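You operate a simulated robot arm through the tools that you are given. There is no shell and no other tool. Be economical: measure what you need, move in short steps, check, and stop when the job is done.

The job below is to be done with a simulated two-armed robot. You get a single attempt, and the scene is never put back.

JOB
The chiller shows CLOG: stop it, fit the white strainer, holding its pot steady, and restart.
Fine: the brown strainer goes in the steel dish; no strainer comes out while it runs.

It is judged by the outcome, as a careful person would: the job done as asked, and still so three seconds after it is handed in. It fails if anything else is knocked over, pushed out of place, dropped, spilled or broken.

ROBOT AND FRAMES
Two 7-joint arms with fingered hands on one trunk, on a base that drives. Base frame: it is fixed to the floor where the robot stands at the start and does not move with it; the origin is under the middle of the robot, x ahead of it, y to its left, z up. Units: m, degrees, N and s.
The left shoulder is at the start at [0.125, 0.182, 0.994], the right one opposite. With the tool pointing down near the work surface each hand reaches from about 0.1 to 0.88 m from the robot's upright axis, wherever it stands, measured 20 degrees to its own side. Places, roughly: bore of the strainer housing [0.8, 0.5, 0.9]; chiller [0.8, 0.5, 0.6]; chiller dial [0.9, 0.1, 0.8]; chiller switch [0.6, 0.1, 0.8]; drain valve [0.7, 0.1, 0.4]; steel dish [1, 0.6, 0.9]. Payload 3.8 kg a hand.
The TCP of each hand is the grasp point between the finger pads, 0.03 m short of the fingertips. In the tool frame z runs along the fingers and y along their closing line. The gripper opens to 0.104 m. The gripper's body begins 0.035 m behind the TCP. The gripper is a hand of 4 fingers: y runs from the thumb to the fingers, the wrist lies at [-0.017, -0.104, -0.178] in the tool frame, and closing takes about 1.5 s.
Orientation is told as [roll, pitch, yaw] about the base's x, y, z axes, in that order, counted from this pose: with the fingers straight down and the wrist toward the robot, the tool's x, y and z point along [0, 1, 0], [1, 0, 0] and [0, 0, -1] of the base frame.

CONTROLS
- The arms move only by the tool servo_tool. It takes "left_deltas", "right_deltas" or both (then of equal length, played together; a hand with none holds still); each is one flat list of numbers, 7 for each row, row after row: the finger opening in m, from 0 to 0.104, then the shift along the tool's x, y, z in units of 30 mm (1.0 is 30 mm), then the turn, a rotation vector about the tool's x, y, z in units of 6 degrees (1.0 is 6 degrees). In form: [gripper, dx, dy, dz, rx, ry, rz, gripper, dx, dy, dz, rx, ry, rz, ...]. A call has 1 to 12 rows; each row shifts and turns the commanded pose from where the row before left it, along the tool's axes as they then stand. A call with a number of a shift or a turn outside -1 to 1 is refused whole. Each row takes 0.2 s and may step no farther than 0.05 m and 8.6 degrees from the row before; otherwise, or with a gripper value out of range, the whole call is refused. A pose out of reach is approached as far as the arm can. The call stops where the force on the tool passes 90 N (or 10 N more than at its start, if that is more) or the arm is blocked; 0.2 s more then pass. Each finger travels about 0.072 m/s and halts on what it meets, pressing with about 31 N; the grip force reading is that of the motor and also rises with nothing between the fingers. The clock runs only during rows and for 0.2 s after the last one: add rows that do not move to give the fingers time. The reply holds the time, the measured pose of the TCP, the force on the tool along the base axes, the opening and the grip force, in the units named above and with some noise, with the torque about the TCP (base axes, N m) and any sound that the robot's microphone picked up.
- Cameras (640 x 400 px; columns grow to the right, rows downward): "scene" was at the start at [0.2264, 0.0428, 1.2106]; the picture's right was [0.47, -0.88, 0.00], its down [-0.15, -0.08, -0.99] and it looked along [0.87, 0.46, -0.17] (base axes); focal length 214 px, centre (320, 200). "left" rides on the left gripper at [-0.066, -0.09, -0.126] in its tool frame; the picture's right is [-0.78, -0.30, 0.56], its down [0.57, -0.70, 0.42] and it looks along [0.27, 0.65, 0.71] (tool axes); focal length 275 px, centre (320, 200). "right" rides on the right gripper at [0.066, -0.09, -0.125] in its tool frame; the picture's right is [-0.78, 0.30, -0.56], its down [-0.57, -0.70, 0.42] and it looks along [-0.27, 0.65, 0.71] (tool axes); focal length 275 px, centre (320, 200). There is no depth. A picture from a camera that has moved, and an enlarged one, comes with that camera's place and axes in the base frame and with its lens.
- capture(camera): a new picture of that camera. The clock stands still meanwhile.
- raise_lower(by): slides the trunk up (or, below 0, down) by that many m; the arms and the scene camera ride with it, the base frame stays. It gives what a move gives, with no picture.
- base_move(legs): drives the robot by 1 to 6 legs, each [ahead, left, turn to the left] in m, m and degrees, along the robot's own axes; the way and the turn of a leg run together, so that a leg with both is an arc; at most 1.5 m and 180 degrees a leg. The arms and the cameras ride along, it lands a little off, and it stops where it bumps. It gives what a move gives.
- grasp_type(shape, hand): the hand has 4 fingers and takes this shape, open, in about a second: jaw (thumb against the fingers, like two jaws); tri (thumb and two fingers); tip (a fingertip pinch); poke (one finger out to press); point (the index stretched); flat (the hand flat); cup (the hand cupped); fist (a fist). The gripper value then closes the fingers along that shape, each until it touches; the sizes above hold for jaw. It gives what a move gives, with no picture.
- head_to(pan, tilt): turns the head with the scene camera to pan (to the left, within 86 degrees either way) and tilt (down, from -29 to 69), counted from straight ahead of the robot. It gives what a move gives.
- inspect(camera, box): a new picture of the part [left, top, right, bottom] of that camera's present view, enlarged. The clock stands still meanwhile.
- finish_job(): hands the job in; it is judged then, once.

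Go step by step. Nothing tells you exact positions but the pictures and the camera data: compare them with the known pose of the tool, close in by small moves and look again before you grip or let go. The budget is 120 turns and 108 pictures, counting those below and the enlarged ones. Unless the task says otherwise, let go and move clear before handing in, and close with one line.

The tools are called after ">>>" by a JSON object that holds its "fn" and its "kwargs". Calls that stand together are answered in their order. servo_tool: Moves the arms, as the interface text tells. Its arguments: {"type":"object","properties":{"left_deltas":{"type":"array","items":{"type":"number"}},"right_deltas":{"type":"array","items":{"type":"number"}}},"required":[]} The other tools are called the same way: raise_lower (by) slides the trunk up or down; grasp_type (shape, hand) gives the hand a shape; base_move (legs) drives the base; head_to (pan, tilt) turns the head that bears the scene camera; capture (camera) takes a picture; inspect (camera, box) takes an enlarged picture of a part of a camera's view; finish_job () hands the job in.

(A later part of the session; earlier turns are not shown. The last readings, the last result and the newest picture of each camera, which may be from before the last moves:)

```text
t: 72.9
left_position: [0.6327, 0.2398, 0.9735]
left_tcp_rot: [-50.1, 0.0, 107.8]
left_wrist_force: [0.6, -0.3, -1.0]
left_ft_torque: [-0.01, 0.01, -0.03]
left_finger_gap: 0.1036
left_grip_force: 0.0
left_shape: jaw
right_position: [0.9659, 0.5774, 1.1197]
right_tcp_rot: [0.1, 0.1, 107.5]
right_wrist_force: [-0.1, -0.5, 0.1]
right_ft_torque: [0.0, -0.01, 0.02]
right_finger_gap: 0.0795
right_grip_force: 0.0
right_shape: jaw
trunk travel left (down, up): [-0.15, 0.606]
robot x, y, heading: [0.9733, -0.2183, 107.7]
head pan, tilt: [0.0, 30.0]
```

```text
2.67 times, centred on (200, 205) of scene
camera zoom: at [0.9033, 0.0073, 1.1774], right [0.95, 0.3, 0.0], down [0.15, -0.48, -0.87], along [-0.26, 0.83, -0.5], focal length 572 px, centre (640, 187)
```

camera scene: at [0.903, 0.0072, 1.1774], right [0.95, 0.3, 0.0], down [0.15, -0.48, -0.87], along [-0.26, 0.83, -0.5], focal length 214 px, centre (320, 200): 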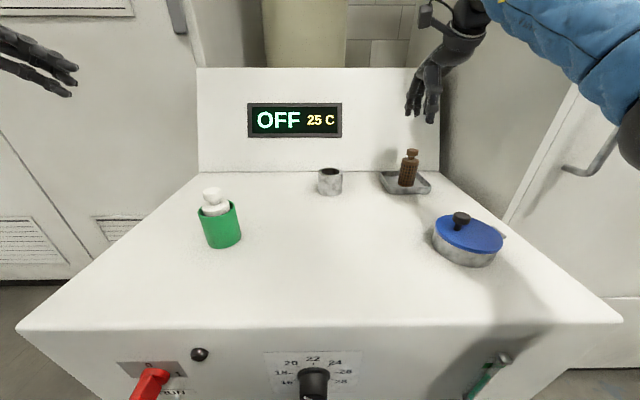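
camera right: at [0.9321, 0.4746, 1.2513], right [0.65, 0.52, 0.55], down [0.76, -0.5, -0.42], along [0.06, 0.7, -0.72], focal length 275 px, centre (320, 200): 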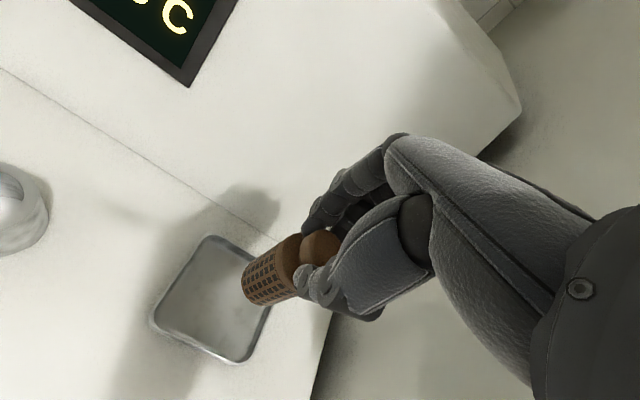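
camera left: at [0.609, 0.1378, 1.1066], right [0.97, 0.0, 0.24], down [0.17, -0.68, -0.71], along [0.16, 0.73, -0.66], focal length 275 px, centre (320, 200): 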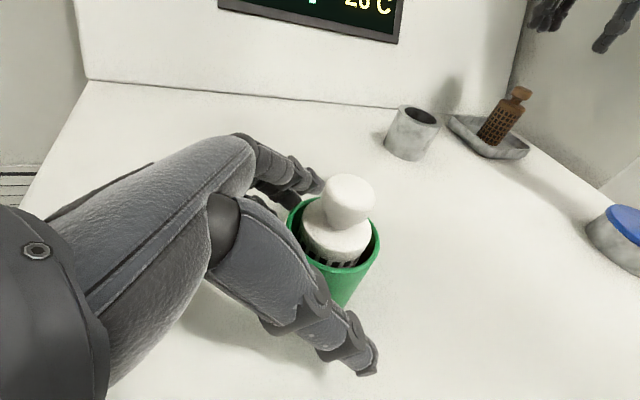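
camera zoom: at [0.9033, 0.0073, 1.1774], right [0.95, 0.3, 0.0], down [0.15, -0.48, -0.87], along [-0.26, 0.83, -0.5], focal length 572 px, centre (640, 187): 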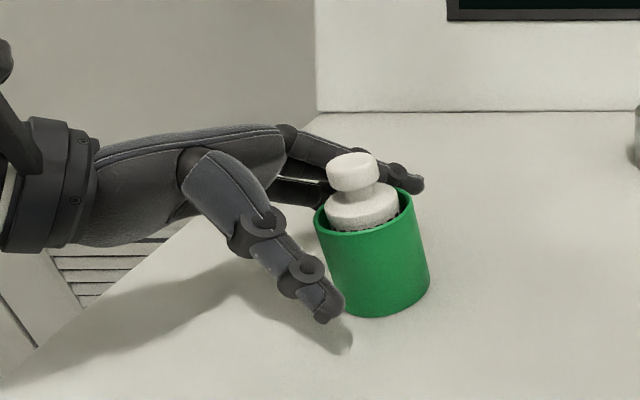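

The pot is between thumb and fingers. I go 16 mm further so they oppose across its diameter, then close slowly.

>>> {"fn": "servo_tool", "kwargs": {"left_deltas": [0.104, -0.1, 0, 0.27, 0, 0, 0, 0.104, -0.09, 0, 0.27, 0, 0, 0, 0.09, 0, 0, 0, 0, 0, 0, 0.08, 0, 0, 0, 0, 0, 0, 0.07, 0, 0, 0, 0, 0, 0, 0.065, 0, 0, 0, 0, 0, 0, 0.06, 0, 0, 0, 0, 0, 0, 0.055, 0, 0, 0, 0, 0, 0, 0.05, 0, 0, 0, 0, 0, 0, 0.05, 0, 0, 0, 0, 0, 0, 0.05, 0, 0, 0, 0, 0, 0]}}

>>> {"fn": "inspect", "kwargs": {"camera": "left", "box": [200, 110, 480, 390]}}

>>> {"fn": "inspect", "kwargs": {"camera": "scene", "box": [100, 130, 300, 280]}}

```text
t: 75.3
left_position: [0.6466, 0.2433, 0.9681]
left_tcp_rot: [-50.0, 0.0, 107.7]
left_wrist_force: [0.6, 1.1, -0.7]
left_ft_torque: [-0.02, -0.04, 0.0]
left_finger_gap: 0.0506
left_grip_force: 0.1
left_shape: jaw
right_position: [0.9658, 0.5787, 1.1201]
right_tcp_rot: [0.2, 0.2, 107.4]
right_wrist_force: [0.3, 0.5, -0.2]
right_ft_torque: [0.0, -0.02, 0.03]
right_finger_gap: 0.0795
right_grip_force: 0.0
right_shape: jaw
trunk travel left (down, up): [-0.15, 0.606]
robot x, y, heading: [0.9735, -0.2156, 107.7]
head pan, tilt: [0.0, 30.0]
```

```text
1.43 times, centred on (340, 250) of left
camera zoom: at [0.6239, 0.1419, 1.1005], right [0.97, 0.0, 0.24], down [0.17, -0.68, -0.71], along [0.16, 0.73, -0.66], focal length 393 px, centre (291, 129)
```

zoom: 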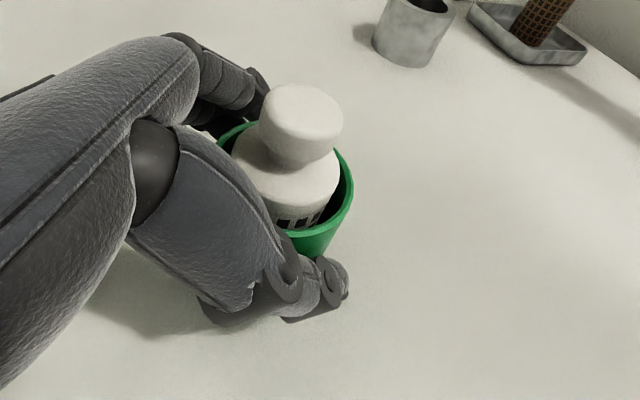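

```text
2.67 times, centred on (200, 205) of scene
camera zoom: at [0.9032, 0.0072, 1.1774], right [0.95, 0.3, 0.0], down [0.15, -0.48, -0.87], along [-0.26, 0.83, -0.5], focal length 572 px, centre (640, 187)
```

zoom: 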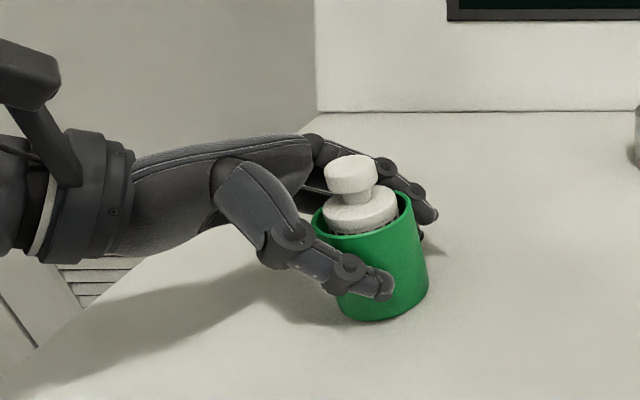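

The fingers surround the pot but show no grip force yet. I close further until they press.

>>> {"fn": "servo_tool", "kwargs": {"left_deltas": [0.045, 0, 0, 0, 0, 0, 0, 0.04, 0, 0, 0, 0, 0, 0, 0.035, 0, 0, 0, 0, 0, 0, 0.03, 0, 0, 0, 0, 0, 0, 0.03, 0, 0, 0, 0, 0, 0]}}

>>> {"fn": "inspect", "kwargs": {"camera": "scene", "box": [100, 130, 300, 280]}}

```text
t: 76.5
left_position: [0.648, 0.2438, 0.9687]
left_tcp_rot: [-50.1, 0.0, 107.7]
left_wrist_force: [0.3, -0.3, 1.4]
left_ft_torque: [0.04, 0.01, -0.02]
left_finger_gap: 0.0408
left_grip_force: 30.8
left_shape: jaw
right_position: [0.9658, 0.5773, 1.1204]
right_tcp_rot: [0.0, 0.2, 107.4]
right_wrist_force: [0.3, -1.3, 0.0]
right_ft_torque: [0.0, -0.01, -0.04]
right_finger_gap: 0.0798
right_grip_force: 0.1
right_shape: jaw
trunk travel left (down, up): [-0.15, 0.606]
robot x, y, heading: [0.9731, -0.2157, 107.8]
head pan, tilt: [0.0, 30.0]
```

```text
2.67 times, centred on (200, 205) of scene
camera zoom: at [0.9034, 0.0071, 1.1775], right [0.95, 0.3, 0.0], down [0.15, -0.48, -0.87], along [-0.26, 0.83, -0.5], focal length 572 px, centre (640, 187)
```

zoom: 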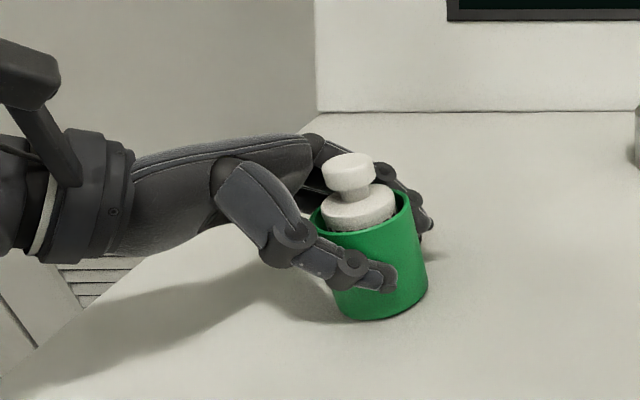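

The pot is held with 31 N and is upright in its place. Now the right hand goes over to the white knob near [0.648, 0.241, 1.016].

>>> {"fn": "servo_tool", "kwargs": {"right_deltas": [0.08, 0.3, -1, 0, 0, 0, 0, 0.08, 0.8, -0.9, 0, 0, 0, 0, 0.08, 1, -0.8, 0, 0, 0, 0, 0.08, 1, -0.8, 0, 0, 0, 0, 0.08, 1, -0.8, 0, 0, 0, 0, 0.08, 1, -0.7, 0, 0, 0, 0, 0.08, 1, -0.6, 0, 0, 0, 0, 0.08, 1, -0.6, 0, 0, 0, 0, 0.08, 1, -0.4, 0, 0, 0, 0, 0.08, 1, -0.4, 0, 0, 0, 0, 0.08, 1, -0.2, 0, 0, 0, 0, 0.08, 1, -0.2, 0, 0, 0]}}

>>> {"fn": "capture", "kwargs": {"camera": "scene"}}

>>> {"fn": "capture", "kwargs": {"camera": "right"}}

```text
refused: deltas must hold 7 numbers for each row
```

```text
44 pictures are left
camera scene: at [0.9034, 0.0071, 1.1775], right [0.95, 0.3, 0.0], down [0.15, -0.48, -0.87], along [-0.26, 0.83, -0.5], focal length 214 px, centre (320, 200)
```

scene: 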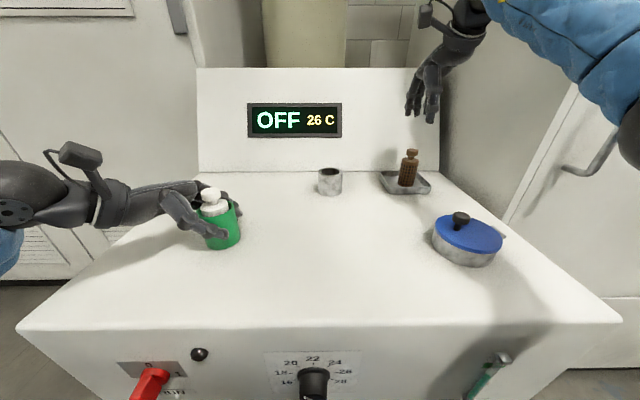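

```text
43 pictures are left
camera right: at [0.9307, 0.473, 1.2454], right [0.65, 0.52, 0.56], down [0.76, -0.5, -0.42], along [0.06, 0.7, -0.72], focal length 275 px, centre (320, 200)
```

right: 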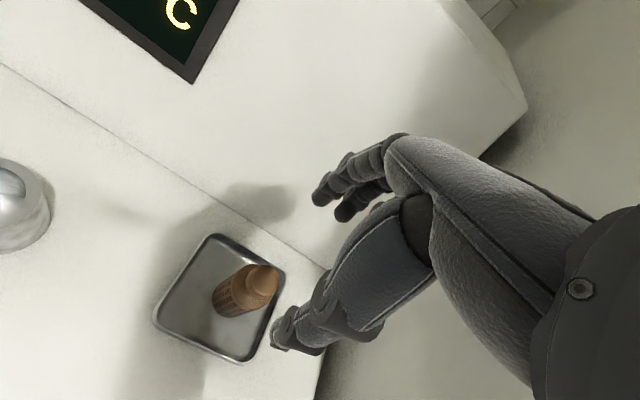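

That call was malformed (one row was a number short), so I resend it. Everything still stands as before.

>>> {"fn": "servo_tool", "kwargs": {"right_deltas": [0.08, 0.3, -1, 0, 0, 0, 0, 0.08, 0.8, -0.9, 0, 0, 0, 0, 0.08, 1, -0.8, 0, 0, 0, 0, 0.08, 1, -0.8, 0, 0, 0, 0, 0.08, 1, -0.8, 0, 0, 0, 0, 0.08, 1, -0.7, 0, 0, 0, 0, 0.08, 1, -0.6, 0, 0, 0, 0, 0.08, 1, -0.6, 0, 0, 0, 0, 0.08, 1, -0.4, 0, 0, 0, 0, 0.08, 1, -0.4, 0, 0, 0, 0, 0.08, 1, -0.2, 0, 0, 0, 0, 0.08, 1, -0.2, 0, 0, 0, 0]}}

>>> {"fn": "capture", "kwargs": {"camera": "right"}}

```text
t: 79.1
left_position: [0.6471, 0.2439, 0.9686]
left_tcp_rot: [-50.1, -0.1, 107.7]
left_wrist_force: [0.3, 0.4, 2.0]
left_ft_torque: [0.03, 0.08, 0.03]
left_finger_gap: 0.0407
left_grip_force: 30.7
left_shape: jaw
right_position: [0.7141, 0.2689, 1.1228]
right_tcp_rot: [0.0, 0.2, 107.5]
right_wrist_force: [-0.2, -0.6, -0.4]
right_ft_torque: [-0.02, -0.02, -0.01]
right_finger_gap: 0.0797
right_grip_force: 0.1
right_shape: jaw
trunk travel left (down, up): [-0.15, 0.606]
robot x, y, heading: [0.9717, -0.2133, 107.5]
head pan, tilt: [0.0, 30.0]
```

```text
42 pictures are left
camera right: at [0.6768, 0.1631, 1.2473], right [0.65, 0.52, 0.56], down [0.76, -0.5, -0.42], along [0.06, 0.7, -0.72], focal length 275 px, centre (320, 200)
```

right: 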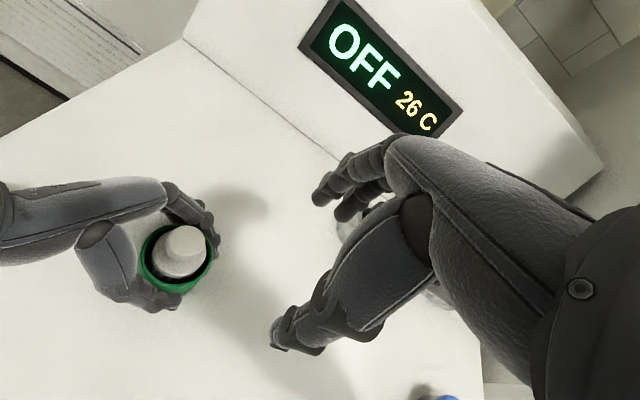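

The right hand reaches here comfortably, and its camera also puts the white knob at [0.647, 0.242]. I narrow the opening, align above the knob and partly descend.

>>> {"fn": "servo_tool", "kwargs": {"right_deltas": [0.05, 0.8, -0.07, 0, 0, 0, 0, 0.05, 0.8, -0.07, 0, 0, 0, 0, 0.05, 0.79, -0.06, 0, 0, 0, 0, 0.05, 0, 0, 0.6, 0, 0, 0, 0.05, 0, 0, 0.6, 0, 0, 0, 0.05, 0, 0, 0.6, 0, 0, 0]}}

>>> {"fn": "inspect", "kwargs": {"camera": "right", "box": [160, 140, 400, 390]}}

>>> {"fn": "inspect", "kwargs": {"camera": "scene", "box": [100, 110, 300, 260]}}

```text
t: 80.5
left_position: [0.6464, 0.2436, 0.9687]
left_tcp_rot: [-50.1, -0.1, 107.9]
left_wrist_force: [0.3, -0.7, 1.2]
left_ft_torque: [0.06, 0.06, 0.03]
left_finger_gap: 0.0407
left_grip_force: 31.1
left_shape: jaw
right_position: [0.6478, 0.2397, 1.0678]
right_tcp_rot: [0.1, 0.2, 107.5]
right_wrist_force: [0.3, -0.4, 0.2]
right_ft_torque: [0.0, 0.02, 0.03]
right_finger_gap: 0.0505
right_grip_force: 0.1
right_shape: jaw
trunk travel left (down, up): [-0.15, 0.606]
robot x, y, heading: [0.9771, -0.2188, 107.6]
head pan, tilt: [0.0, 30.0]
```

```text
1.60 times, centred on (280, 265) of right
camera zoom: at [0.6117, 0.1348, 1.1919], right [0.65, 0.52, 0.56], down [0.76, -0.5, -0.42], along [0.06, 0.7, -0.72], focal length 440 px, centre (384, 96)
```

zoom: 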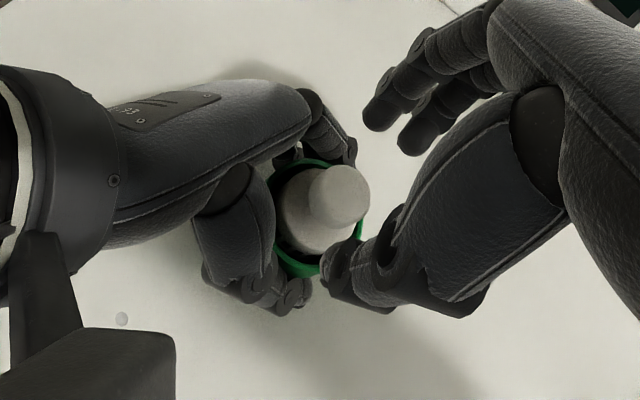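

```text
2.67 times, centred on (200, 185) of scene
camera zoom: at [0.9032, 0.007, 1.1775], right [0.95, 0.3, 0.0], down [0.15, -0.48, -0.87], along [-0.26, 0.83, -0.5], focal length 572 px, centre (640, 240)
```

zoom: 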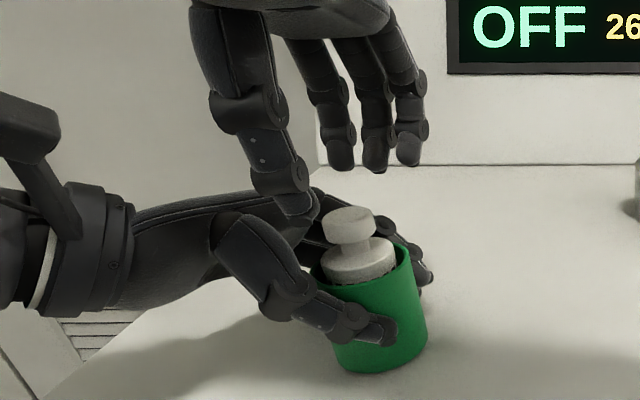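

The right fingers' far row could touch the left index finger, so I turn the right hand about 36° clockwise to swing its fingers away, with a small centring shift.

>>> {"fn": "servo_tool", "kwargs": {"right_deltas": [0.05, 0.09, 0.1, 0, 0, 0, 1, 0.05, 0, 0, 0, 0, 0, 1, 0.05, 0, 0, 0, 0, 0, 1, 0.05, 0, 0, 0, 0, 0, 1, 0.05, 0, 0, 0, 0, 0, 1, 0.05, 0, 0, 0, 0, 0, 1]}}

>>> {"fn": "inspect", "kwargs": {"camera": "right", "box": [160, 140, 400, 390]}}

>>> {"fn": "inspect", "kwargs": {"camera": "scene", "box": [100, 110, 300, 260]}}

```text
t: 81.9
left_position: [0.6471, 0.2446, 0.9686]
left_tcp_rot: [-50.1, -0.1, 107.8]
left_wrist_force: [-0.5, 1.0, 2.3]
left_ft_torque: [0.07, 0.0, 0.0]
left_finger_gap: 0.0408
left_grip_force: 30.6
left_shape: jaw
right_position: [0.7022, 0.2993, 1.0851]
right_tcp_rot: [-0.1, 0.2, 71.4]
right_wrist_force: [-1.5, 0.3, -0.6]
right_ft_torque: [0.02, -0.03, 0.03]
right_finger_gap: 0.0506
right_grip_force: 0.1
right_shape: jaw
right hand out of reach, approached as far as the arm can: row 3, 4, 5, 6
trunk travel left (down, up): [-0.15, 0.606]
robot x, y, heading: [0.9759, -0.2165, 107.5]
head pan, tilt: [0.0, 30.0]
```

```text
1.60 times, centred on (280, 265) of right
camera zoom: at [0.6113, 0.2358, 1.21], right [0.83, 0.04, 0.56], down [0.32, -0.85, -0.42], along [0.46, 0.53, -0.71], focal length 440 px, centre (384, 96)
```

zoom: 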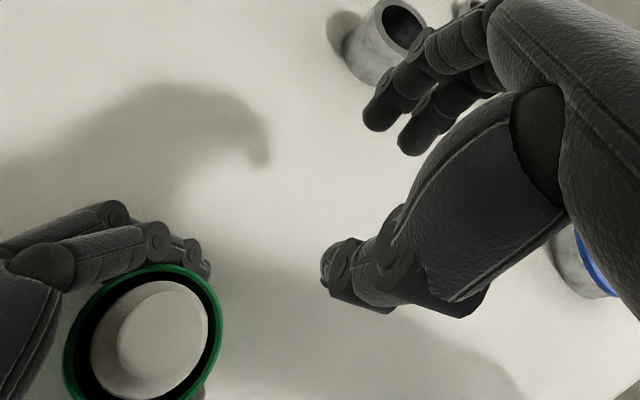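

```text
2.67 times, centred on (200, 185) of scene
camera zoom: at [0.903, 0.0069, 1.1775], right [0.95, 0.3, 0.0], down [0.15, -0.48, -0.87], along [-0.26, 0.83, -0.5], focal length 572 px, centre (640, 240)
```

zoom: 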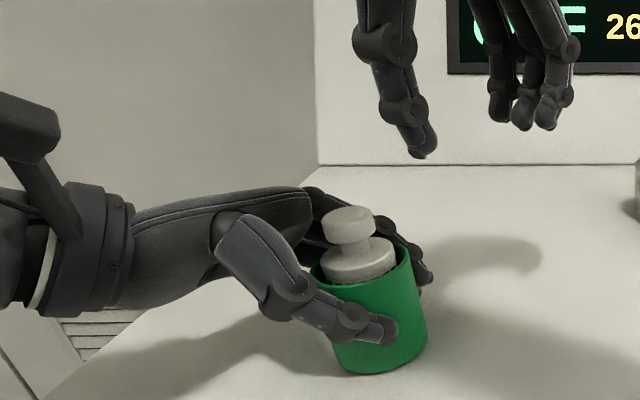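

The arm can't hold that yaw here, so I turn back. I'll use a narrow opening and a slightly higher grip instead, which keeps clear of the left index.

>>> {"fn": "servo_tool", "kwargs": {"right_deltas": [0.04, 0, 0, -0.3, 0, 0, -1, 0.04, 0, 0, 0, 0, 0, -1, 0.04, 0, 0, 0, 0, 0, -1, 0.04, 0, 0, 0, 0, 0, -1, 0.04, 0, 0, 0, 0, 0, -1, 0.04, 0, 0, 0, 0, 0, -1]}}

```text
t: 83.3
left_position: [0.6476, 0.2449, 0.9689]
left_tcp_rot: [-50.1, 0.0, 107.8]
left_wrist_force: [0.9, 0.9, 1.8]
left_ft_torque: [0.08, 0.09, -0.02]
left_finger_gap: 0.0409
left_grip_force: 31.1
left_shape: jaw
right_position: [0.703, 0.3, 1.0949]
right_tcp_rot: [0.1, 0.1, 107.5]
right_wrist_force: [0.5, -0.2, 0.6]
right_ft_torque: [0.01, -0.03, -0.02]
right_finger_gap: 0.0405
right_grip_force: 0.1
right_shape: jaw
trunk travel left (down, up): [-0.15, 0.606]
robot x, y, heading: [0.9747, -0.2195, 107.4]
head pan, tilt: [0.0, 30.0]
```

>>> {"fn": "servo_tool", "kwargs": {"right_deltas": [0.04, 0.76, -0.43, 0, 0, 0, 0, 0.04, 0.76, -0.43, 0, 0, 0, 0, 0.04, 0.77, -0.42, 0, 0, 0, 0, 0.04, 0, 0, 0.5, 0, 0, 0, 0.04, 0, 0, 0.5, 0, 0, 0]}}

>>> {"fn": "inspect", "kwargs": {"camera": "right", "box": [160, 140, 400, 390]}}

>>> {"fn": "inspect", "kwargs": {"camera": "scene", "box": [150, 130, 270, 210]}}

```text
t: 84.5
left_position: [0.6475, 0.245, 0.9689]
left_tcp_rot: [-50.1, -0.1, 107.8]
left_wrist_force: [-0.6, -0.1, 1.1]
left_ft_torque: [0.05, 0.07, 0.0]
left_finger_gap: 0.0407
left_grip_force: 31.6
left_shape: jaw
right_position: [0.6476, 0.2431, 1.0631]
right_tcp_rot: [0.2, 0.1, 107.4]
right_wrist_force: [-0.3, 0.3, -0.7]
right_ft_torque: [0.01, -0.01, 0.01]
right_finger_gap: 0.0402
right_grip_force: 0.1
right_shape: jaw
trunk travel left (down, up): [-0.15, 0.606]
robot x, y, heading: [0.9787, -0.2186, 107.8]
head pan, tilt: [0.0, 30.0]
```

```text
1.60 times, centred on (280, 265) of right
camera zoom: at [0.6122, 0.1372, 1.1886], right [0.65, 0.52, 0.56], down [0.76, -0.5, -0.42], along [0.06, 0.7, -0.72], focal length 440 px, centre (384, 96)
```

zoom: 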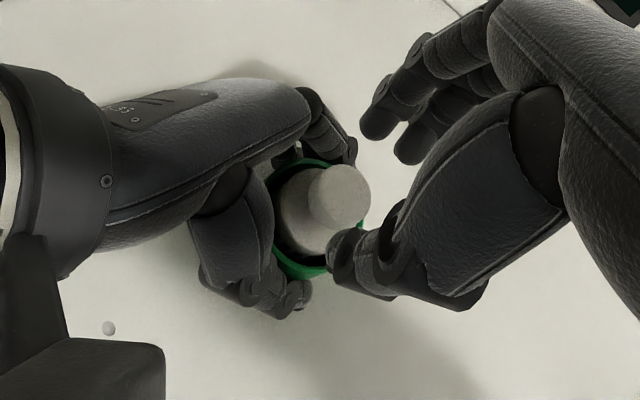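

```text
5.00 times, centred on (210, 170) of scene
camera zoom: at [0.9034, 0.0072, 1.1774], right [0.95, 0.3, 0.0], down [0.15, -0.48, -0.87], along [-0.26, 0.83, -0.5], focal length 1072 px, centre (870, 350)
```

zoom: 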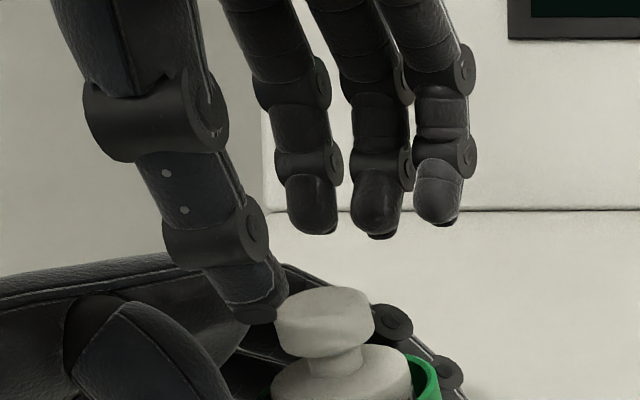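

The knob is centred between the fingers. I descend the last 3 cm in small steps, watching force.

>>> {"fn": "servo_tool", "kwargs": {"right_deltas": [0.04, 0, 0, 0.35, 0, 0, 0, 0.04, 0, 0, 0.3, 0, 0, 0, 0.04, 0, 0, 0.3, 0, 0, 0]}}

>>> {"fn": "inspect", "kwargs": {"camera": "scene", "box": [150, 140, 270, 240]}}

>>> {"fn": "inspect", "kwargs": {"camera": "right", "box": [160, 140, 400, 390]}}

```text
t: 85.3
left_position: [0.6489, 0.2439, 0.9689]
left_tcp_rot: [-50.1, -0.1, 107.8]
left_wrist_force: [0.1, 0.9, 1.3]
left_ft_torque: [0.06, 0.05, -0.01]
left_finger_gap: 0.0408
left_grip_force: 30.9
left_shape: jaw
right_position: [0.6489, 0.2426, 1.0351]
right_tcp_rot: [0.1, 0.2, 107.5]
right_wrist_force: [0.3, 0.2, -0.6]
right_ft_torque: [0.01, 0.0, 0.01]
right_finger_gap: 0.0403
right_grip_force: 0.0
right_shape: jaw
trunk travel left (down, up): [-0.15, 0.606]
robot x, y, heading: [0.9786, -0.2155, 107.7]
head pan, tilt: [0.0, 30.0]
```

```text
4.00 times, centred on (210, 190) of scene
camera zoom: at [0.9033, 0.007, 1.1775], right [0.95, 0.3, 0.0], down [0.15, -0.48, -0.87], along [-0.26, 0.83, -0.5], focal length 858 px, centre (760, 240)
```

zoom: 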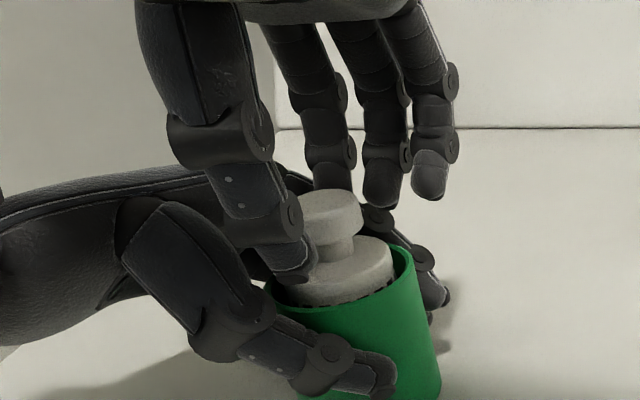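

```text
1.60 times, centred on (280, 265) of right
camera zoom: at [0.6127, 0.1378, 1.1607], right [0.65, 0.52, 0.56], down [0.76, -0.5, -0.42], along [0.06, 0.7, -0.72], focal length 440 px, centre (384, 96)
```

zoom: 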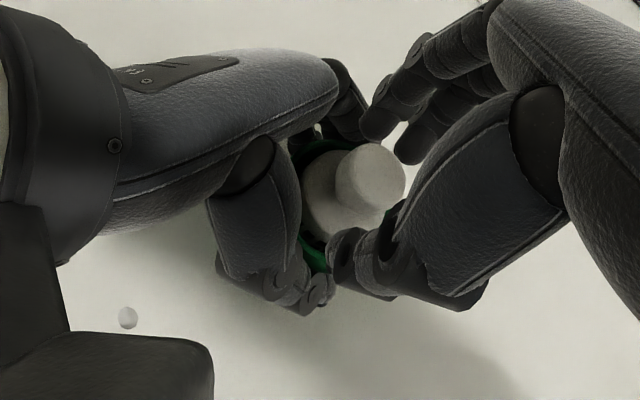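

No contact so far. I close on the knob.

>>> {"fn": "servo_tool", "kwargs": {"right_deltas": [0.03, 0, 0, 0, 0, 0, 0, 0.02, 0, 0, 0, 0, 0, 0, 0.01, 0, 0, 0, 0, 0, 0, 0.005, 0, 0, 0, 0, 0, 0, 0.005, 0, 0, 0, 0, 0, 0, 0.005, 0, 0, 0, 0, 0, 0]}}

>>> {"fn": "inspect", "kwargs": {"camera": "scene", "box": [150, 140, 270, 240]}}

```text
t: 86.7
left_position: [0.6474, 0.245, 0.9678]
left_tcp_rot: [-50.1, -0.2, 107.9]
left_wrist_force: [-0.2, 0.5, 3.0]
left_ft_torque: [0.02, 0.07, 0.0]
left_finger_gap: 0.0409
left_grip_force: 31.2
left_shape: jaw
right_position: [0.6477, 0.2428, 1.0362]
right_tcp_rot: [0.0, 0.3, 107.5]
right_wrist_force: [-1.0, 0.8, 0.2]
right_ft_torque: [-0.02, 0.02, 0.03]
right_finger_gap: 0.0193
right_grip_force: 31.8
right_shape: jaw
trunk travel left (down, up): [-0.15, 0.606]
robot x, y, heading: [0.9763, -0.2162, 107.8]
head pan, tilt: [0.0, 30.0]
```

```text
4.00 times, centred on (210, 190) of scene
camera zoom: at [0.9033, 0.007, 1.1775], right [0.95, 0.3, 0.0], down [0.15, -0.48, -0.87], along [-0.26, 0.83, -0.5], focal length 858 px, centre (760, 240)
```

zoom: 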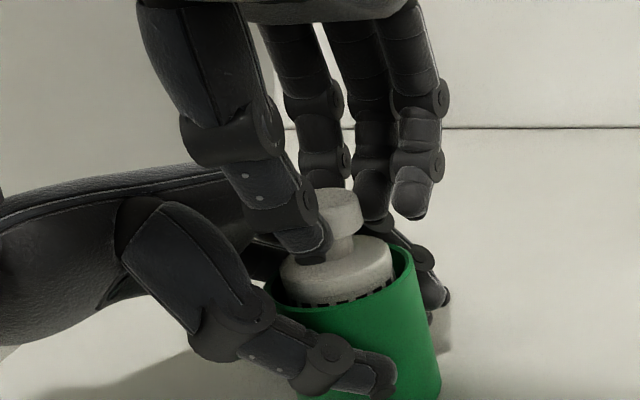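

Both grips hold at about 31 N. I draw the white strainer straight up.

>>> {"fn": "servo_tool", "kwargs": {"right_deltas": [0.005, 0, 0, -0.3, 0, 0, 0, 0.005, 0, 0, -0.4, 0, 0, 0, 0.005, 0, 0, -0.5, 0, 0, 0, 0.005, 0, 0, -0.6, 0, 0, 0, 0.005, 0, 0, -0.6, 0, 0, 0, 0.005, 0, 0, -0.6, 0, 0, 0, 0.005, 0, 0, -0.6, 0, 0, 0]}}

>>> {"fn": "capture", "kwargs": {"camera": "scene"}}

```text
t: 88.3
left_position: [0.6488, 0.2443, 0.9686]
left_tcp_rot: [-50.0, 0.0, 107.7]
left_wrist_force: [0.0, -1.0, 2.2]
left_ft_torque: [0.01, 0.07, 0.01]
left_finger_gap: 0.0409
left_grip_force: 30.9
left_shape: jaw
right_position: [0.6477, 0.2423, 1.1343]
right_tcp_rot: [0.0, 0.4, 107.5]
right_wrist_force: [-0.6, 0.0, -1.4]
right_ft_torque: [-0.01, -0.01, 0.0]
right_finger_gap: 0.019
right_grip_force: 30.8
right_shape: jaw
right hand out of reach, approached as far as the arm can: row 7
trunk travel left (down, up): [-0.15, 0.606]
robot x, y, heading: [0.9756, -0.218, 107.5]
head pan, tilt: [0.0, 30.0]
```

```text
32 pictures are left
camera scene: at [0.9034, 0.0072, 1.1774], right [0.95, 0.3, 0.0], down [0.15, -0.48, -0.87], along [-0.26, 0.83, -0.5], focal length 214 px, centre (320, 200)
```

scene: 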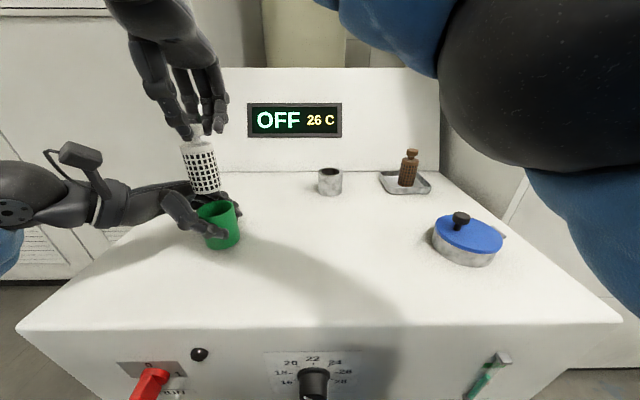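

The white strainer is free and the pot stayed put. I carry the strainer over to the housing, moving right first, clear of the left fingers.

>>> {"fn": "servo_tool", "kwargs": {"right_deltas": [0.005, -0.9, 0, 0, 0, 0, 0, 0.005, -0.9, 0.3, 0, 0, 0, 0, 0.005, -0.9, 0.7, 0, 0, 0, 0, 0.005, -0.9, 0.8, 0, 0, 0, 0, 0.005, -0.9, 0.9, 0, 0, 0, 0, 0.005, -0.8, 0.9, 0, 0, 0, 0, 0.005, -0.7, 0.9, 0, 0, 0, 0, 0.005, -0.5, 0.9, 0, 0, 0, 0, 0.005, -0.22, 0.88, 0, 0, 0, 0]}}

>>> {"fn": "inspect", "kwargs": {"camera": "scene", "box": [240, 80, 440, 205]}}

>>> {"fn": "capture", "kwargs": {"camera": "right"}}

```text
t: 90.3
left_position: [0.6461, 0.245, 0.9696]
left_tcp_rot: [-50.2, -0.1, 107.8]
left_wrist_force: [-0.5, 0.1, 1.6]
left_ft_torque: [0.03, 0.11, 0.03]
left_finger_gap: 0.0409
left_grip_force: 30.8
left_shape: jaw
right_position: [0.7841, 0.4818, 1.1332]
right_tcp_rot: [-0.1, 0.2, 107.6]
right_wrist_force: [0.0, -0.3, -0.7]
right_ft_torque: [0.0, -0.01, 0.02]
right_finger_gap: 0.0191
right_grip_force: 30.3
right_shape: jaw
trunk travel left (down, up): [-0.15, 0.606]
robot x, y, heading: [0.9769, -0.2158, 107.6]
head pan, tilt: [0.0, 30.0]
```

```text
3.20 times, centred on (340, 142) of scene
camera zoom: at [0.9024, 0.0066, 1.1775], right [0.95, 0.3, 0.0], down [0.15, -0.48, -0.87], along [-0.26, 0.83, -0.5], focal length 686 px, centre (256, 384)
```

zoom: 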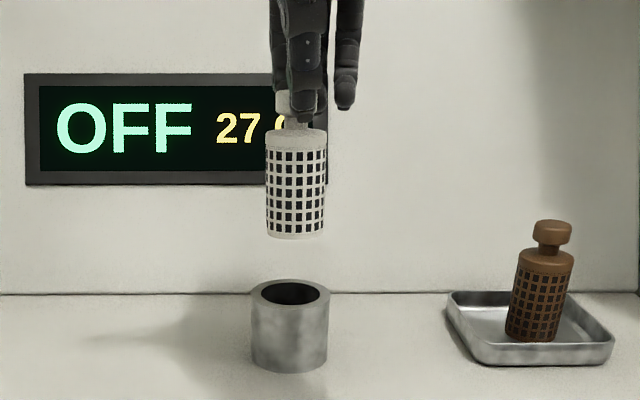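

```text
30 pictures are left
camera right: at [0.7487, 0.3763, 1.2582], right [0.65, 0.52, 0.56], down [0.76, -0.5, -0.42], along [0.06, 0.7, -0.71], focal length 275 px, centre (320, 200)
```

right: 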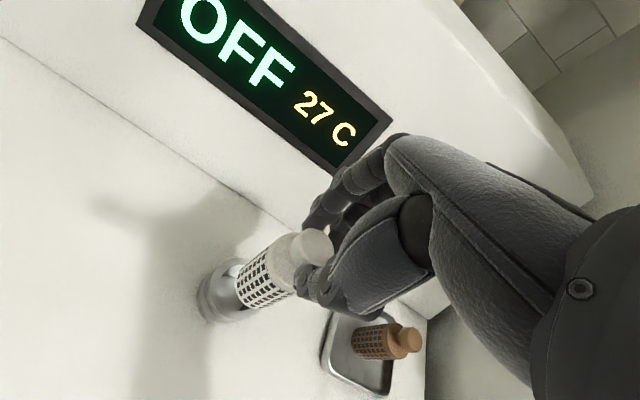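

The strainer appears aligned over the bore within about 1 mm. I lower it to just above the rim and check closely from both cameras.

>>> {"fn": "servo_tool", "kwargs": {"right_deltas": [0.005, 0, 0.03, 0.4, 0, 0, 0, 0.005, 0, 0, 0.4, 0, 0, 0, 0.005, 0, 0, 0.0, 0, 0, 0]}}

>>> {"fn": "inspect", "kwargs": {"camera": "scene", "box": [290, 120, 370, 200]}}

>>> {"fn": "inspect", "kwargs": {"camera": "right", "box": [190, 210, 350, 330]}}

>>> {"fn": "inspect", "kwargs": {"camera": "left", "box": [340, 20, 500, 170]}}

```text
t: 91.1
left_position: [0.6483, 0.2442, 0.969]
left_tcp_rot: [-50.1, 0.0, 107.7]
left_wrist_force: [1.1, -0.4, 2.9]
left_ft_torque: [0.04, 0.04, 0.01]
left_finger_gap: 0.0406
left_grip_force: 30.8
left_shape: jaw
right_position: [0.7847, 0.4831, 1.1103]
right_tcp_rot: [0.1, 0.2, 107.5]
right_wrist_force: [0.0, 0.1, -1.6]
right_ft_torque: [0.04, 0.01, -0.01]
right_finger_gap: 0.0191
right_grip_force: 30.9
right_shape: jaw
trunk travel left (down, up): [-0.15, 0.606]
robot x, y, heading: [0.9761, -0.216, 107.7]
head pan, tilt: [0.0, 30.0]
```

```text
5.00 times, centred on (330, 160) of scene
camera zoom: at [0.9034, 0.0071, 1.1775], right [0.95, 0.3, 0.0], down [0.15, -0.48, -0.87], along [-0.26, 0.83, -0.5], focal length 1072 px, centre (270, 400)
```

zoom: 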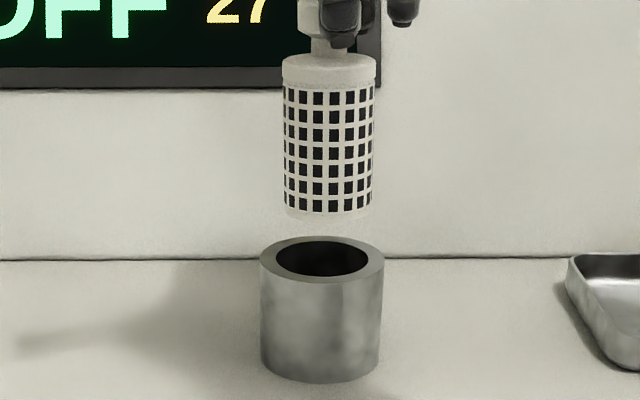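

```text
3.33 times, centred on (270, 270) of right
camera zoom: at [0.7487, 0.3775, 1.2355], right [0.65, 0.52, 0.56], down [0.76, -0.5, -0.42], along [0.06, 0.7, -0.72], focal length 918 px, centre (487, -33)
```

zoom: 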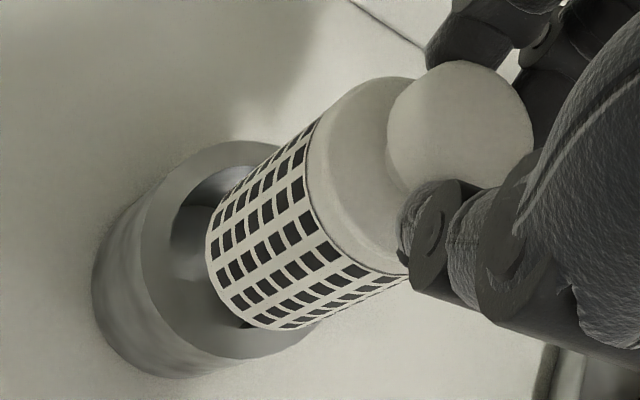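

```text
2.67 times, centred on (420, 95) of left
camera zoom: at [0.624, 0.1418, 1.1007], right [0.97, 0.0, 0.24], down [0.17, -0.68, -0.71], along [0.16, 0.73, -0.66], focal length 734 px, centre (53, 480)
```

zoom: 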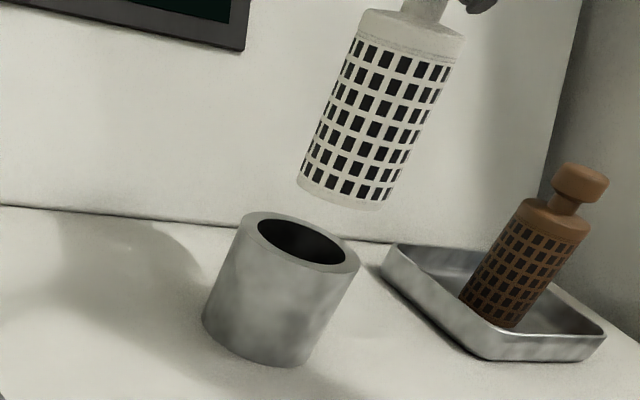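

Seen from the head camera the strainer is about 2–3 mm too far right. I correct that and lower slowly into the bore.

>>> {"fn": "servo_tool", "kwargs": {"right_deltas": [0.005, 0.1, 0.03, 0, 0, 0, 0, 0.005, 0, 0, 0.25, 0, 0, 0, 0.005, 0, 0, 0.25, 0, 0, 0, 0.005, 0, 0, 0.2, 0, 0, 0]}}

>>> {"fn": "inspect", "kwargs": {"camera": "scene", "box": [290, 120, 370, 200]}}

>>> {"fn": "inspect", "kwargs": {"camera": "left", "box": [340, 20, 500, 170]}}

```text
t: 92.1
left_position: [0.6482, 0.2448, 0.969]
left_tcp_rot: [-50.1, -0.1, 107.8]
left_wrist_force: [0.2, 0.6, 2.0]
left_ft_torque: [0.06, 0.02, -0.01]
left_finger_gap: 0.0408
left_grip_force: 31.2
left_shape: jaw
right_position: [0.7817, 0.4842, 1.0883]
right_tcp_rot: [0.0, 0.3, 107.5]
right_wrist_force: [0.3, -0.5, -0.9]
right_ft_torque: [-0.01, -0.01, 0.0]
right_finger_gap: 0.019
right_grip_force: 31.5
right_shape: jaw
trunk travel left (down, up): [-0.15, 0.606]
robot x, y, heading: [0.9747, -0.2163, 107.6]
head pan, tilt: [0.0, 30.0]
```

```text
5.00 times, centred on (330, 160) of scene
camera zoom: at [0.9033, 0.007, 1.1775], right [0.95, 0.3, 0.0], down [0.15, -0.48, -0.87], along [-0.26, 0.83, -0.5], focal length 1072 px, centre (270, 400)
```

zoom: 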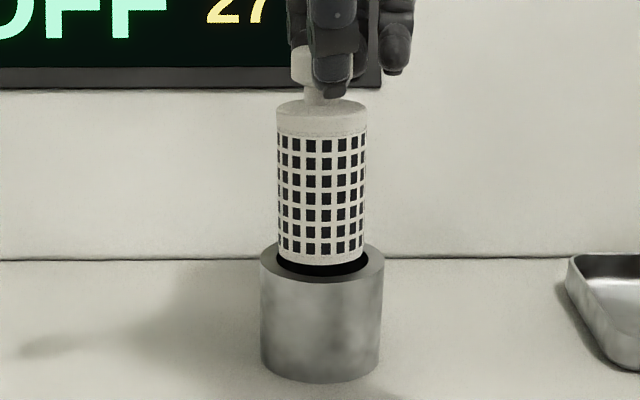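

```text
2.67 times, centred on (420, 95) of left
camera zoom: at [0.624, 0.1417, 1.1007], right [0.97, 0.0, 0.24], down [0.17, -0.68, -0.71], along [0.16, 0.73, -0.66], focal length 734 px, centre (53, 480)
```

zoom: 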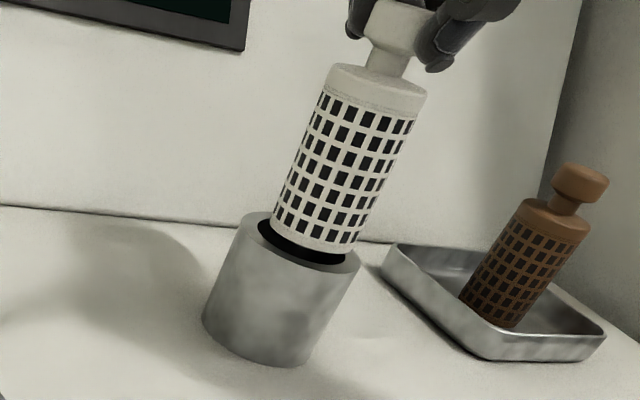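

The lateral alignment now matches the bore. I continue down in small steps with force checks.

>>> {"fn": "servo_tool", "kwargs": {"right_deltas": [0.005, 0, 0, 0.15, 0, 0, 0, 0.005, 0, 0, 0.15, 0, 0, 0, 0.005, 0, 0, 0.15, 0, 0, 0]}}

>>> {"fn": "inspect", "kwargs": {"camera": "left", "box": [380, 60, 480, 160]}}

```text
t: 92.9
left_position: [0.6498, 0.2431, 0.968]
left_tcp_rot: [-50.0, -0.2, 107.8]
left_wrist_force: [0.4, -0.4, 0.3]
left_ft_torque: [-0.01, -0.03, 0.02]
left_finger_gap: 0.0408
left_grip_force: 31.0
left_shape: jaw
right_position: [0.7837, 0.4832, 1.0802]
right_tcp_rot: [0.2, -0.3, 107.3]
right_wrist_force: [3.7, 3.4, 21.1]
right_ft_torque: [0.23, 0.01, -0.05]
right_finger_gap: 0.0197
right_grip_force: 31.4
right_shape: jaw
trunk travel left (down, up): [-0.15, 0.606]
robot x, y, heading: [0.9781, -0.2159, 107.4]
head pan, tilt: [0.0, 30.0]
```

```text
4.00 times, centred on (430, 110) of left
camera zoom: at [0.6249, 0.1404, 1.1016], right [0.97, 0.0, 0.24], down [0.17, -0.68, -0.71], along [0.16, 0.73, -0.66], focal length 1101 px, centre (-120, 560)
```

zoom: 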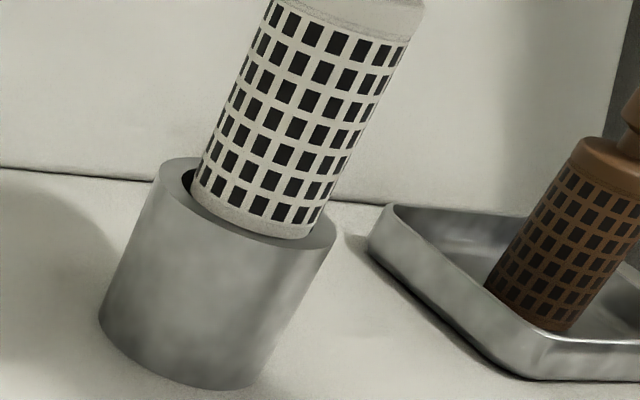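

The strainer touched the rim at about 21 N. The left view shows it slightly too near and too far right, so I lift 4 mm, shift about 2 mm forward and retry.

>>> {"fn": "servo_tool", "kwargs": {"right_deltas": [0.005, 0, 0, -0.3, 0, 0, 0, 0.005, 0.03, 0.07, 0, 0, 0, 0, 0.005, 0, 0, 0.15, 0, 0, 0, 0.005, 0, 0, 0.12, 0, 0, 0, 0.005, 0, 0, 0.1, 0, 0, 0]}}

>>> {"fn": "inspect", "kwargs": {"camera": "left", "box": [380, 60, 480, 160]}}

```text
t: 94.1
left_position: [0.6497, 0.2412, 0.9707]
left_tcp_rot: [-49.9, -0.1, 107.8]
left_wrist_force: [0.2, -0.7, 0.0]
left_ft_torque: [-0.01, 0.04, 0.0]
left_finger_gap: 0.0407
left_grip_force: 30.8
left_shape: jaw
right_position: [0.7834, 0.4843, 1.0796]
right_tcp_rot: [0.2, -0.4, 107.3]
right_wrist_force: [6.7, 3.9, 30.3]
right_ft_torque: [0.19, 0.0, -0.06]
right_finger_gap: 0.0206
right_grip_force: 30.3
right_shape: jaw
trunk travel left (down, up): [-0.15, 0.606]
robot x, y, heading: [0.9746, -0.2128, 107.8]
head pan, tilt: [0.0, 30.0]
```

```text
4.00 times, centred on (430, 110) of left
camera zoom: at [0.6257, 0.1397, 1.1023], right [0.97, 0.0, 0.24], down [0.17, -0.68, -0.71], along [0.16, 0.73, -0.66], focal length 1101 px, centre (-120, 560)
```

zoom: 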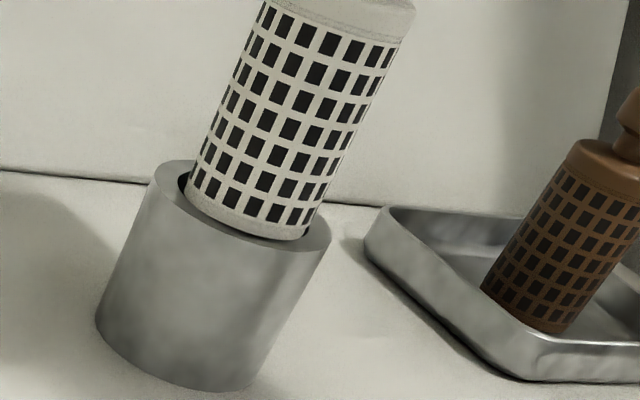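

Still resting on the rim. I zoom in tightly from the head and left cameras to see which way it overlaps.

>>> {"fn": "inspect", "kwargs": {"camera": "scene", "box": [310, 160, 350, 185]}}

>>> {"fn": "inspect", "kwargs": {"camera": "left", "box": [415, 90, 467, 130]}}

>>> {"fn": "inspect", "kwargs": {"camera": "right", "box": [190, 210, 350, 330]}}

```text
16.00 times, centred on (330, 172) of scene
camera zoom: at [0.9052, 0.0047, 1.1785], right [0.95, 0.3, 0.0], down [0.15, -0.47, -0.87], along [-0.26, 0.83, -0.5], focal length 3432 px, centre (160, 640)
```

zoom: 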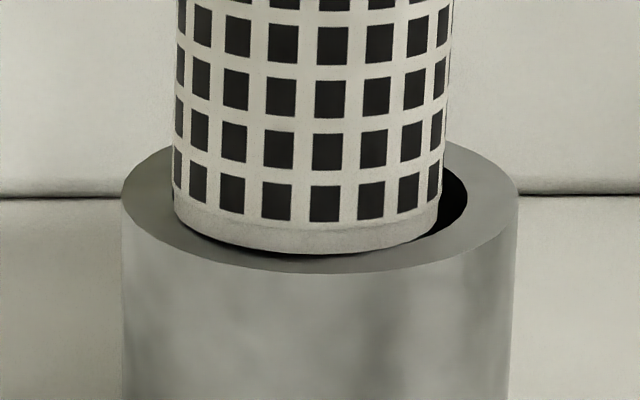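

```text
10.00 times, centred on (441, 110) of left
camera zoom: at [0.6257, 0.1397, 1.1023], right [0.97, 0.0, 0.24], down [0.17, -0.68, -0.71], along [0.16, 0.73, -0.66], focal length 2753 px, centre (-890, 1100)
```

zoom: 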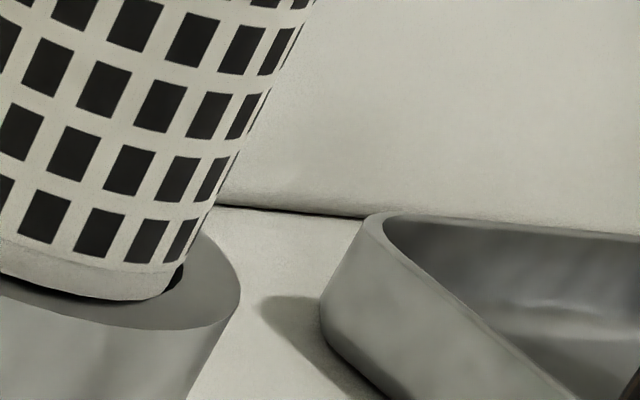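

```text
3.33 times, centred on (270, 270) of right
camera zoom: at [0.7475, 0.378, 1.2043], right [0.66, 0.51, 0.56], down [0.75, -0.5, -0.43], along [0.06, 0.7, -0.71], focal length 918 px, centre (487, -33)
```

zoom: 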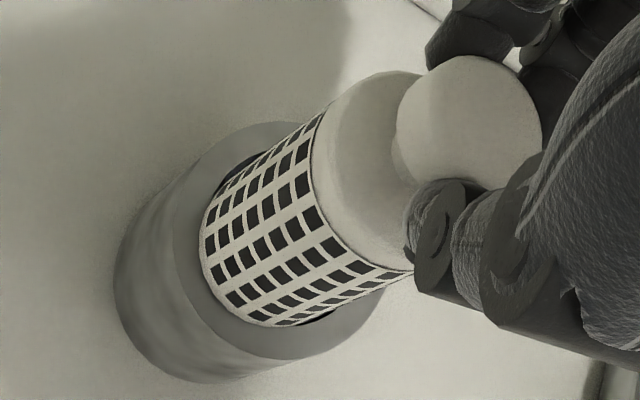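

The head view shows it clearly: front-to-back is right, but the strainer is 2 mm too far left. I lift, shift 2 mm right and retry.

>>> {"fn": "servo_tool", "kwargs": {"right_deltas": [0.005, 0, 0, -0.35, 0, 0, 0, 0.005, -0.065, 0, 0, 0, 0, 0, 0.005, 0, 0, 0.15, 0, 0, 0, 0.005, 0, 0, 0.15, 0, 0, 0, 0.005, 0, 0, 0.1, 0, 0, 0]}}

>>> {"fn": "inspect", "kwargs": {"camera": "scene", "box": [310, 160, 350, 185]}}

```text
t: 95.3
left_position: [0.6495, 0.242, 0.9705]
left_tcp_rot: [-49.9, -0.1, 107.9]
left_wrist_force: [-0.8, -0.4, -0.9]
left_ft_torque: [-0.02, 0.0, -0.01]
left_finger_gap: 0.0409
left_grip_force: 30.7
left_shape: jaw
right_position: [0.7832, 0.4842, 1.0797]
right_tcp_rot: [0.2, -0.5, 107.3]
right_wrist_force: [5.2, 7.0, 33.5]
right_ft_torque: [0.28, 0.06, -0.06]
right_finger_gap: 0.0214
right_grip_force: 31.4
right_shape: jaw
trunk travel left (down, up): [-0.15, 0.606]
robot x, y, heading: [0.9785, -0.2164, 107.4]
head pan, tilt: [0.0, 30.0]
```

```text
16.00 times, centred on (330, 172) of scene
camera zoom: at [0.9049, 0.0045, 1.1785], right [0.95, 0.3, 0.0], down [0.15, -0.47, -0.87], along [-0.26, 0.83, -0.5], focal length 3432 px, centre (160, 640)
```

zoom: 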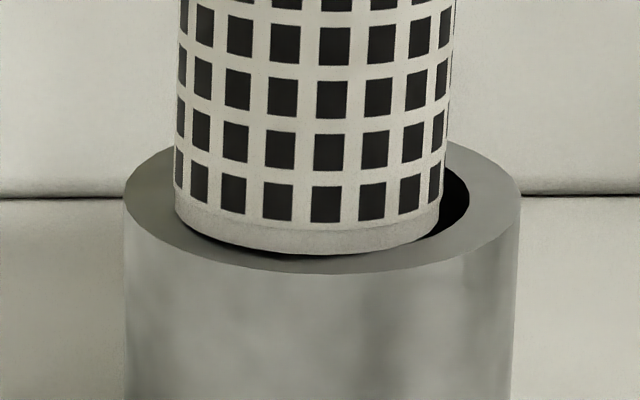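

The commanded pose had sunk below the contact, so the lift was too small to free it. I lift a clear 2 cm and re-measure.

>>> {"fn": "servo_tool", "kwargs": {"right_deltas": [0.005, 0, 0, -0.4, 0, 0, 0, 0.005, 0, 0, -0.3, 0, 0, 0, 0.005, 0, 0, 0, 0, 0, 0]}}

>>> {"fn": "inspect", "kwargs": {"camera": "scene", "box": [290, 120, 370, 200]}}

```text
t: 96.1
left_position: [0.648, 0.2443, 0.9687]
left_tcp_rot: [-50.1, 0.0, 107.8]
left_wrist_force: [-0.1, -0.5, 3.0]
left_ft_torque: [0.12, 0.04, -0.01]
left_finger_gap: 0.0409
left_grip_force: 30.2
left_shape: jaw
right_position: [0.7812, 0.4863, 1.0914]
right_tcp_rot: [0.0, 0.5, 107.6]
right_wrist_force: [0.2, 0.2, -0.8]
right_ft_torque: [0.04, 0.01, -0.01]
right_finger_gap: 0.0199
right_grip_force: 31.6
right_shape: jaw
trunk travel left (down, up): [-0.15, 0.606]
robot x, y, heading: [0.9749, -0.2156, 107.4]
head pan, tilt: [0.0, 30.0]
```

```text
5.00 times, centred on (330, 160) of scene
camera zoom: at [0.9033, 0.0071, 1.1773], right [0.95, 0.3, 0.0], down [0.15, -0.48, -0.87], along [-0.26, 0.83, -0.5], focal length 1072 px, centre (270, 400)
```

zoom: 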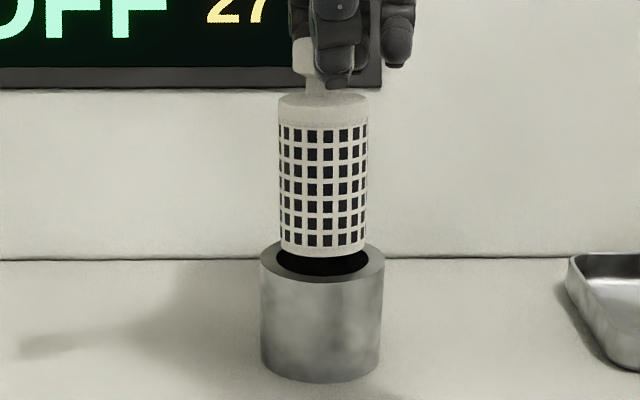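

Free again: it is centred sideways now, but about 2–3 mm further forward than the brown one sat. I pull it back 2 mm and lower again.

>>> {"fn": "servo_tool", "kwargs": {"right_deltas": [0.005, -0.02, -0.07, 0, 0, 0, 0, 0.005, 0, 0, 0.2, 0, 0, 0, 0.005, 0, 0, 0.15, 0, 0, 0, 0.005, 0, 0, 0.12, 0, 0, 0, 0.005, 0, 0, 0.1, 0, 0, 0]}}

```text
t: 97.3
left_position: [0.6484, 0.2422, 0.9692]
left_tcp_rot: [-50.0, 0.0, 107.8]
left_wrist_force: [0.4, 0.2, 0.5]
left_ft_torque: [0.05, 0.04, 0.03]
left_finger_gap: 0.041
left_grip_force: 31.2
left_shape: jaw
right_position: [0.7827, 0.4843, 1.0812]
right_tcp_rot: [0.2, -0.2, 107.5]
right_wrist_force: [-0.3, 3.1, 19.0]
right_ft_torque: [0.12, 0.07, 0.0]
right_finger_gap: 0.0203
right_grip_force: 31.1
right_shape: jaw
trunk travel left (down, up): [-0.15, 0.606]
robot x, y, heading: [0.9758, -0.2171, 107.6]
head pan, tilt: [0.0, 30.0]
```

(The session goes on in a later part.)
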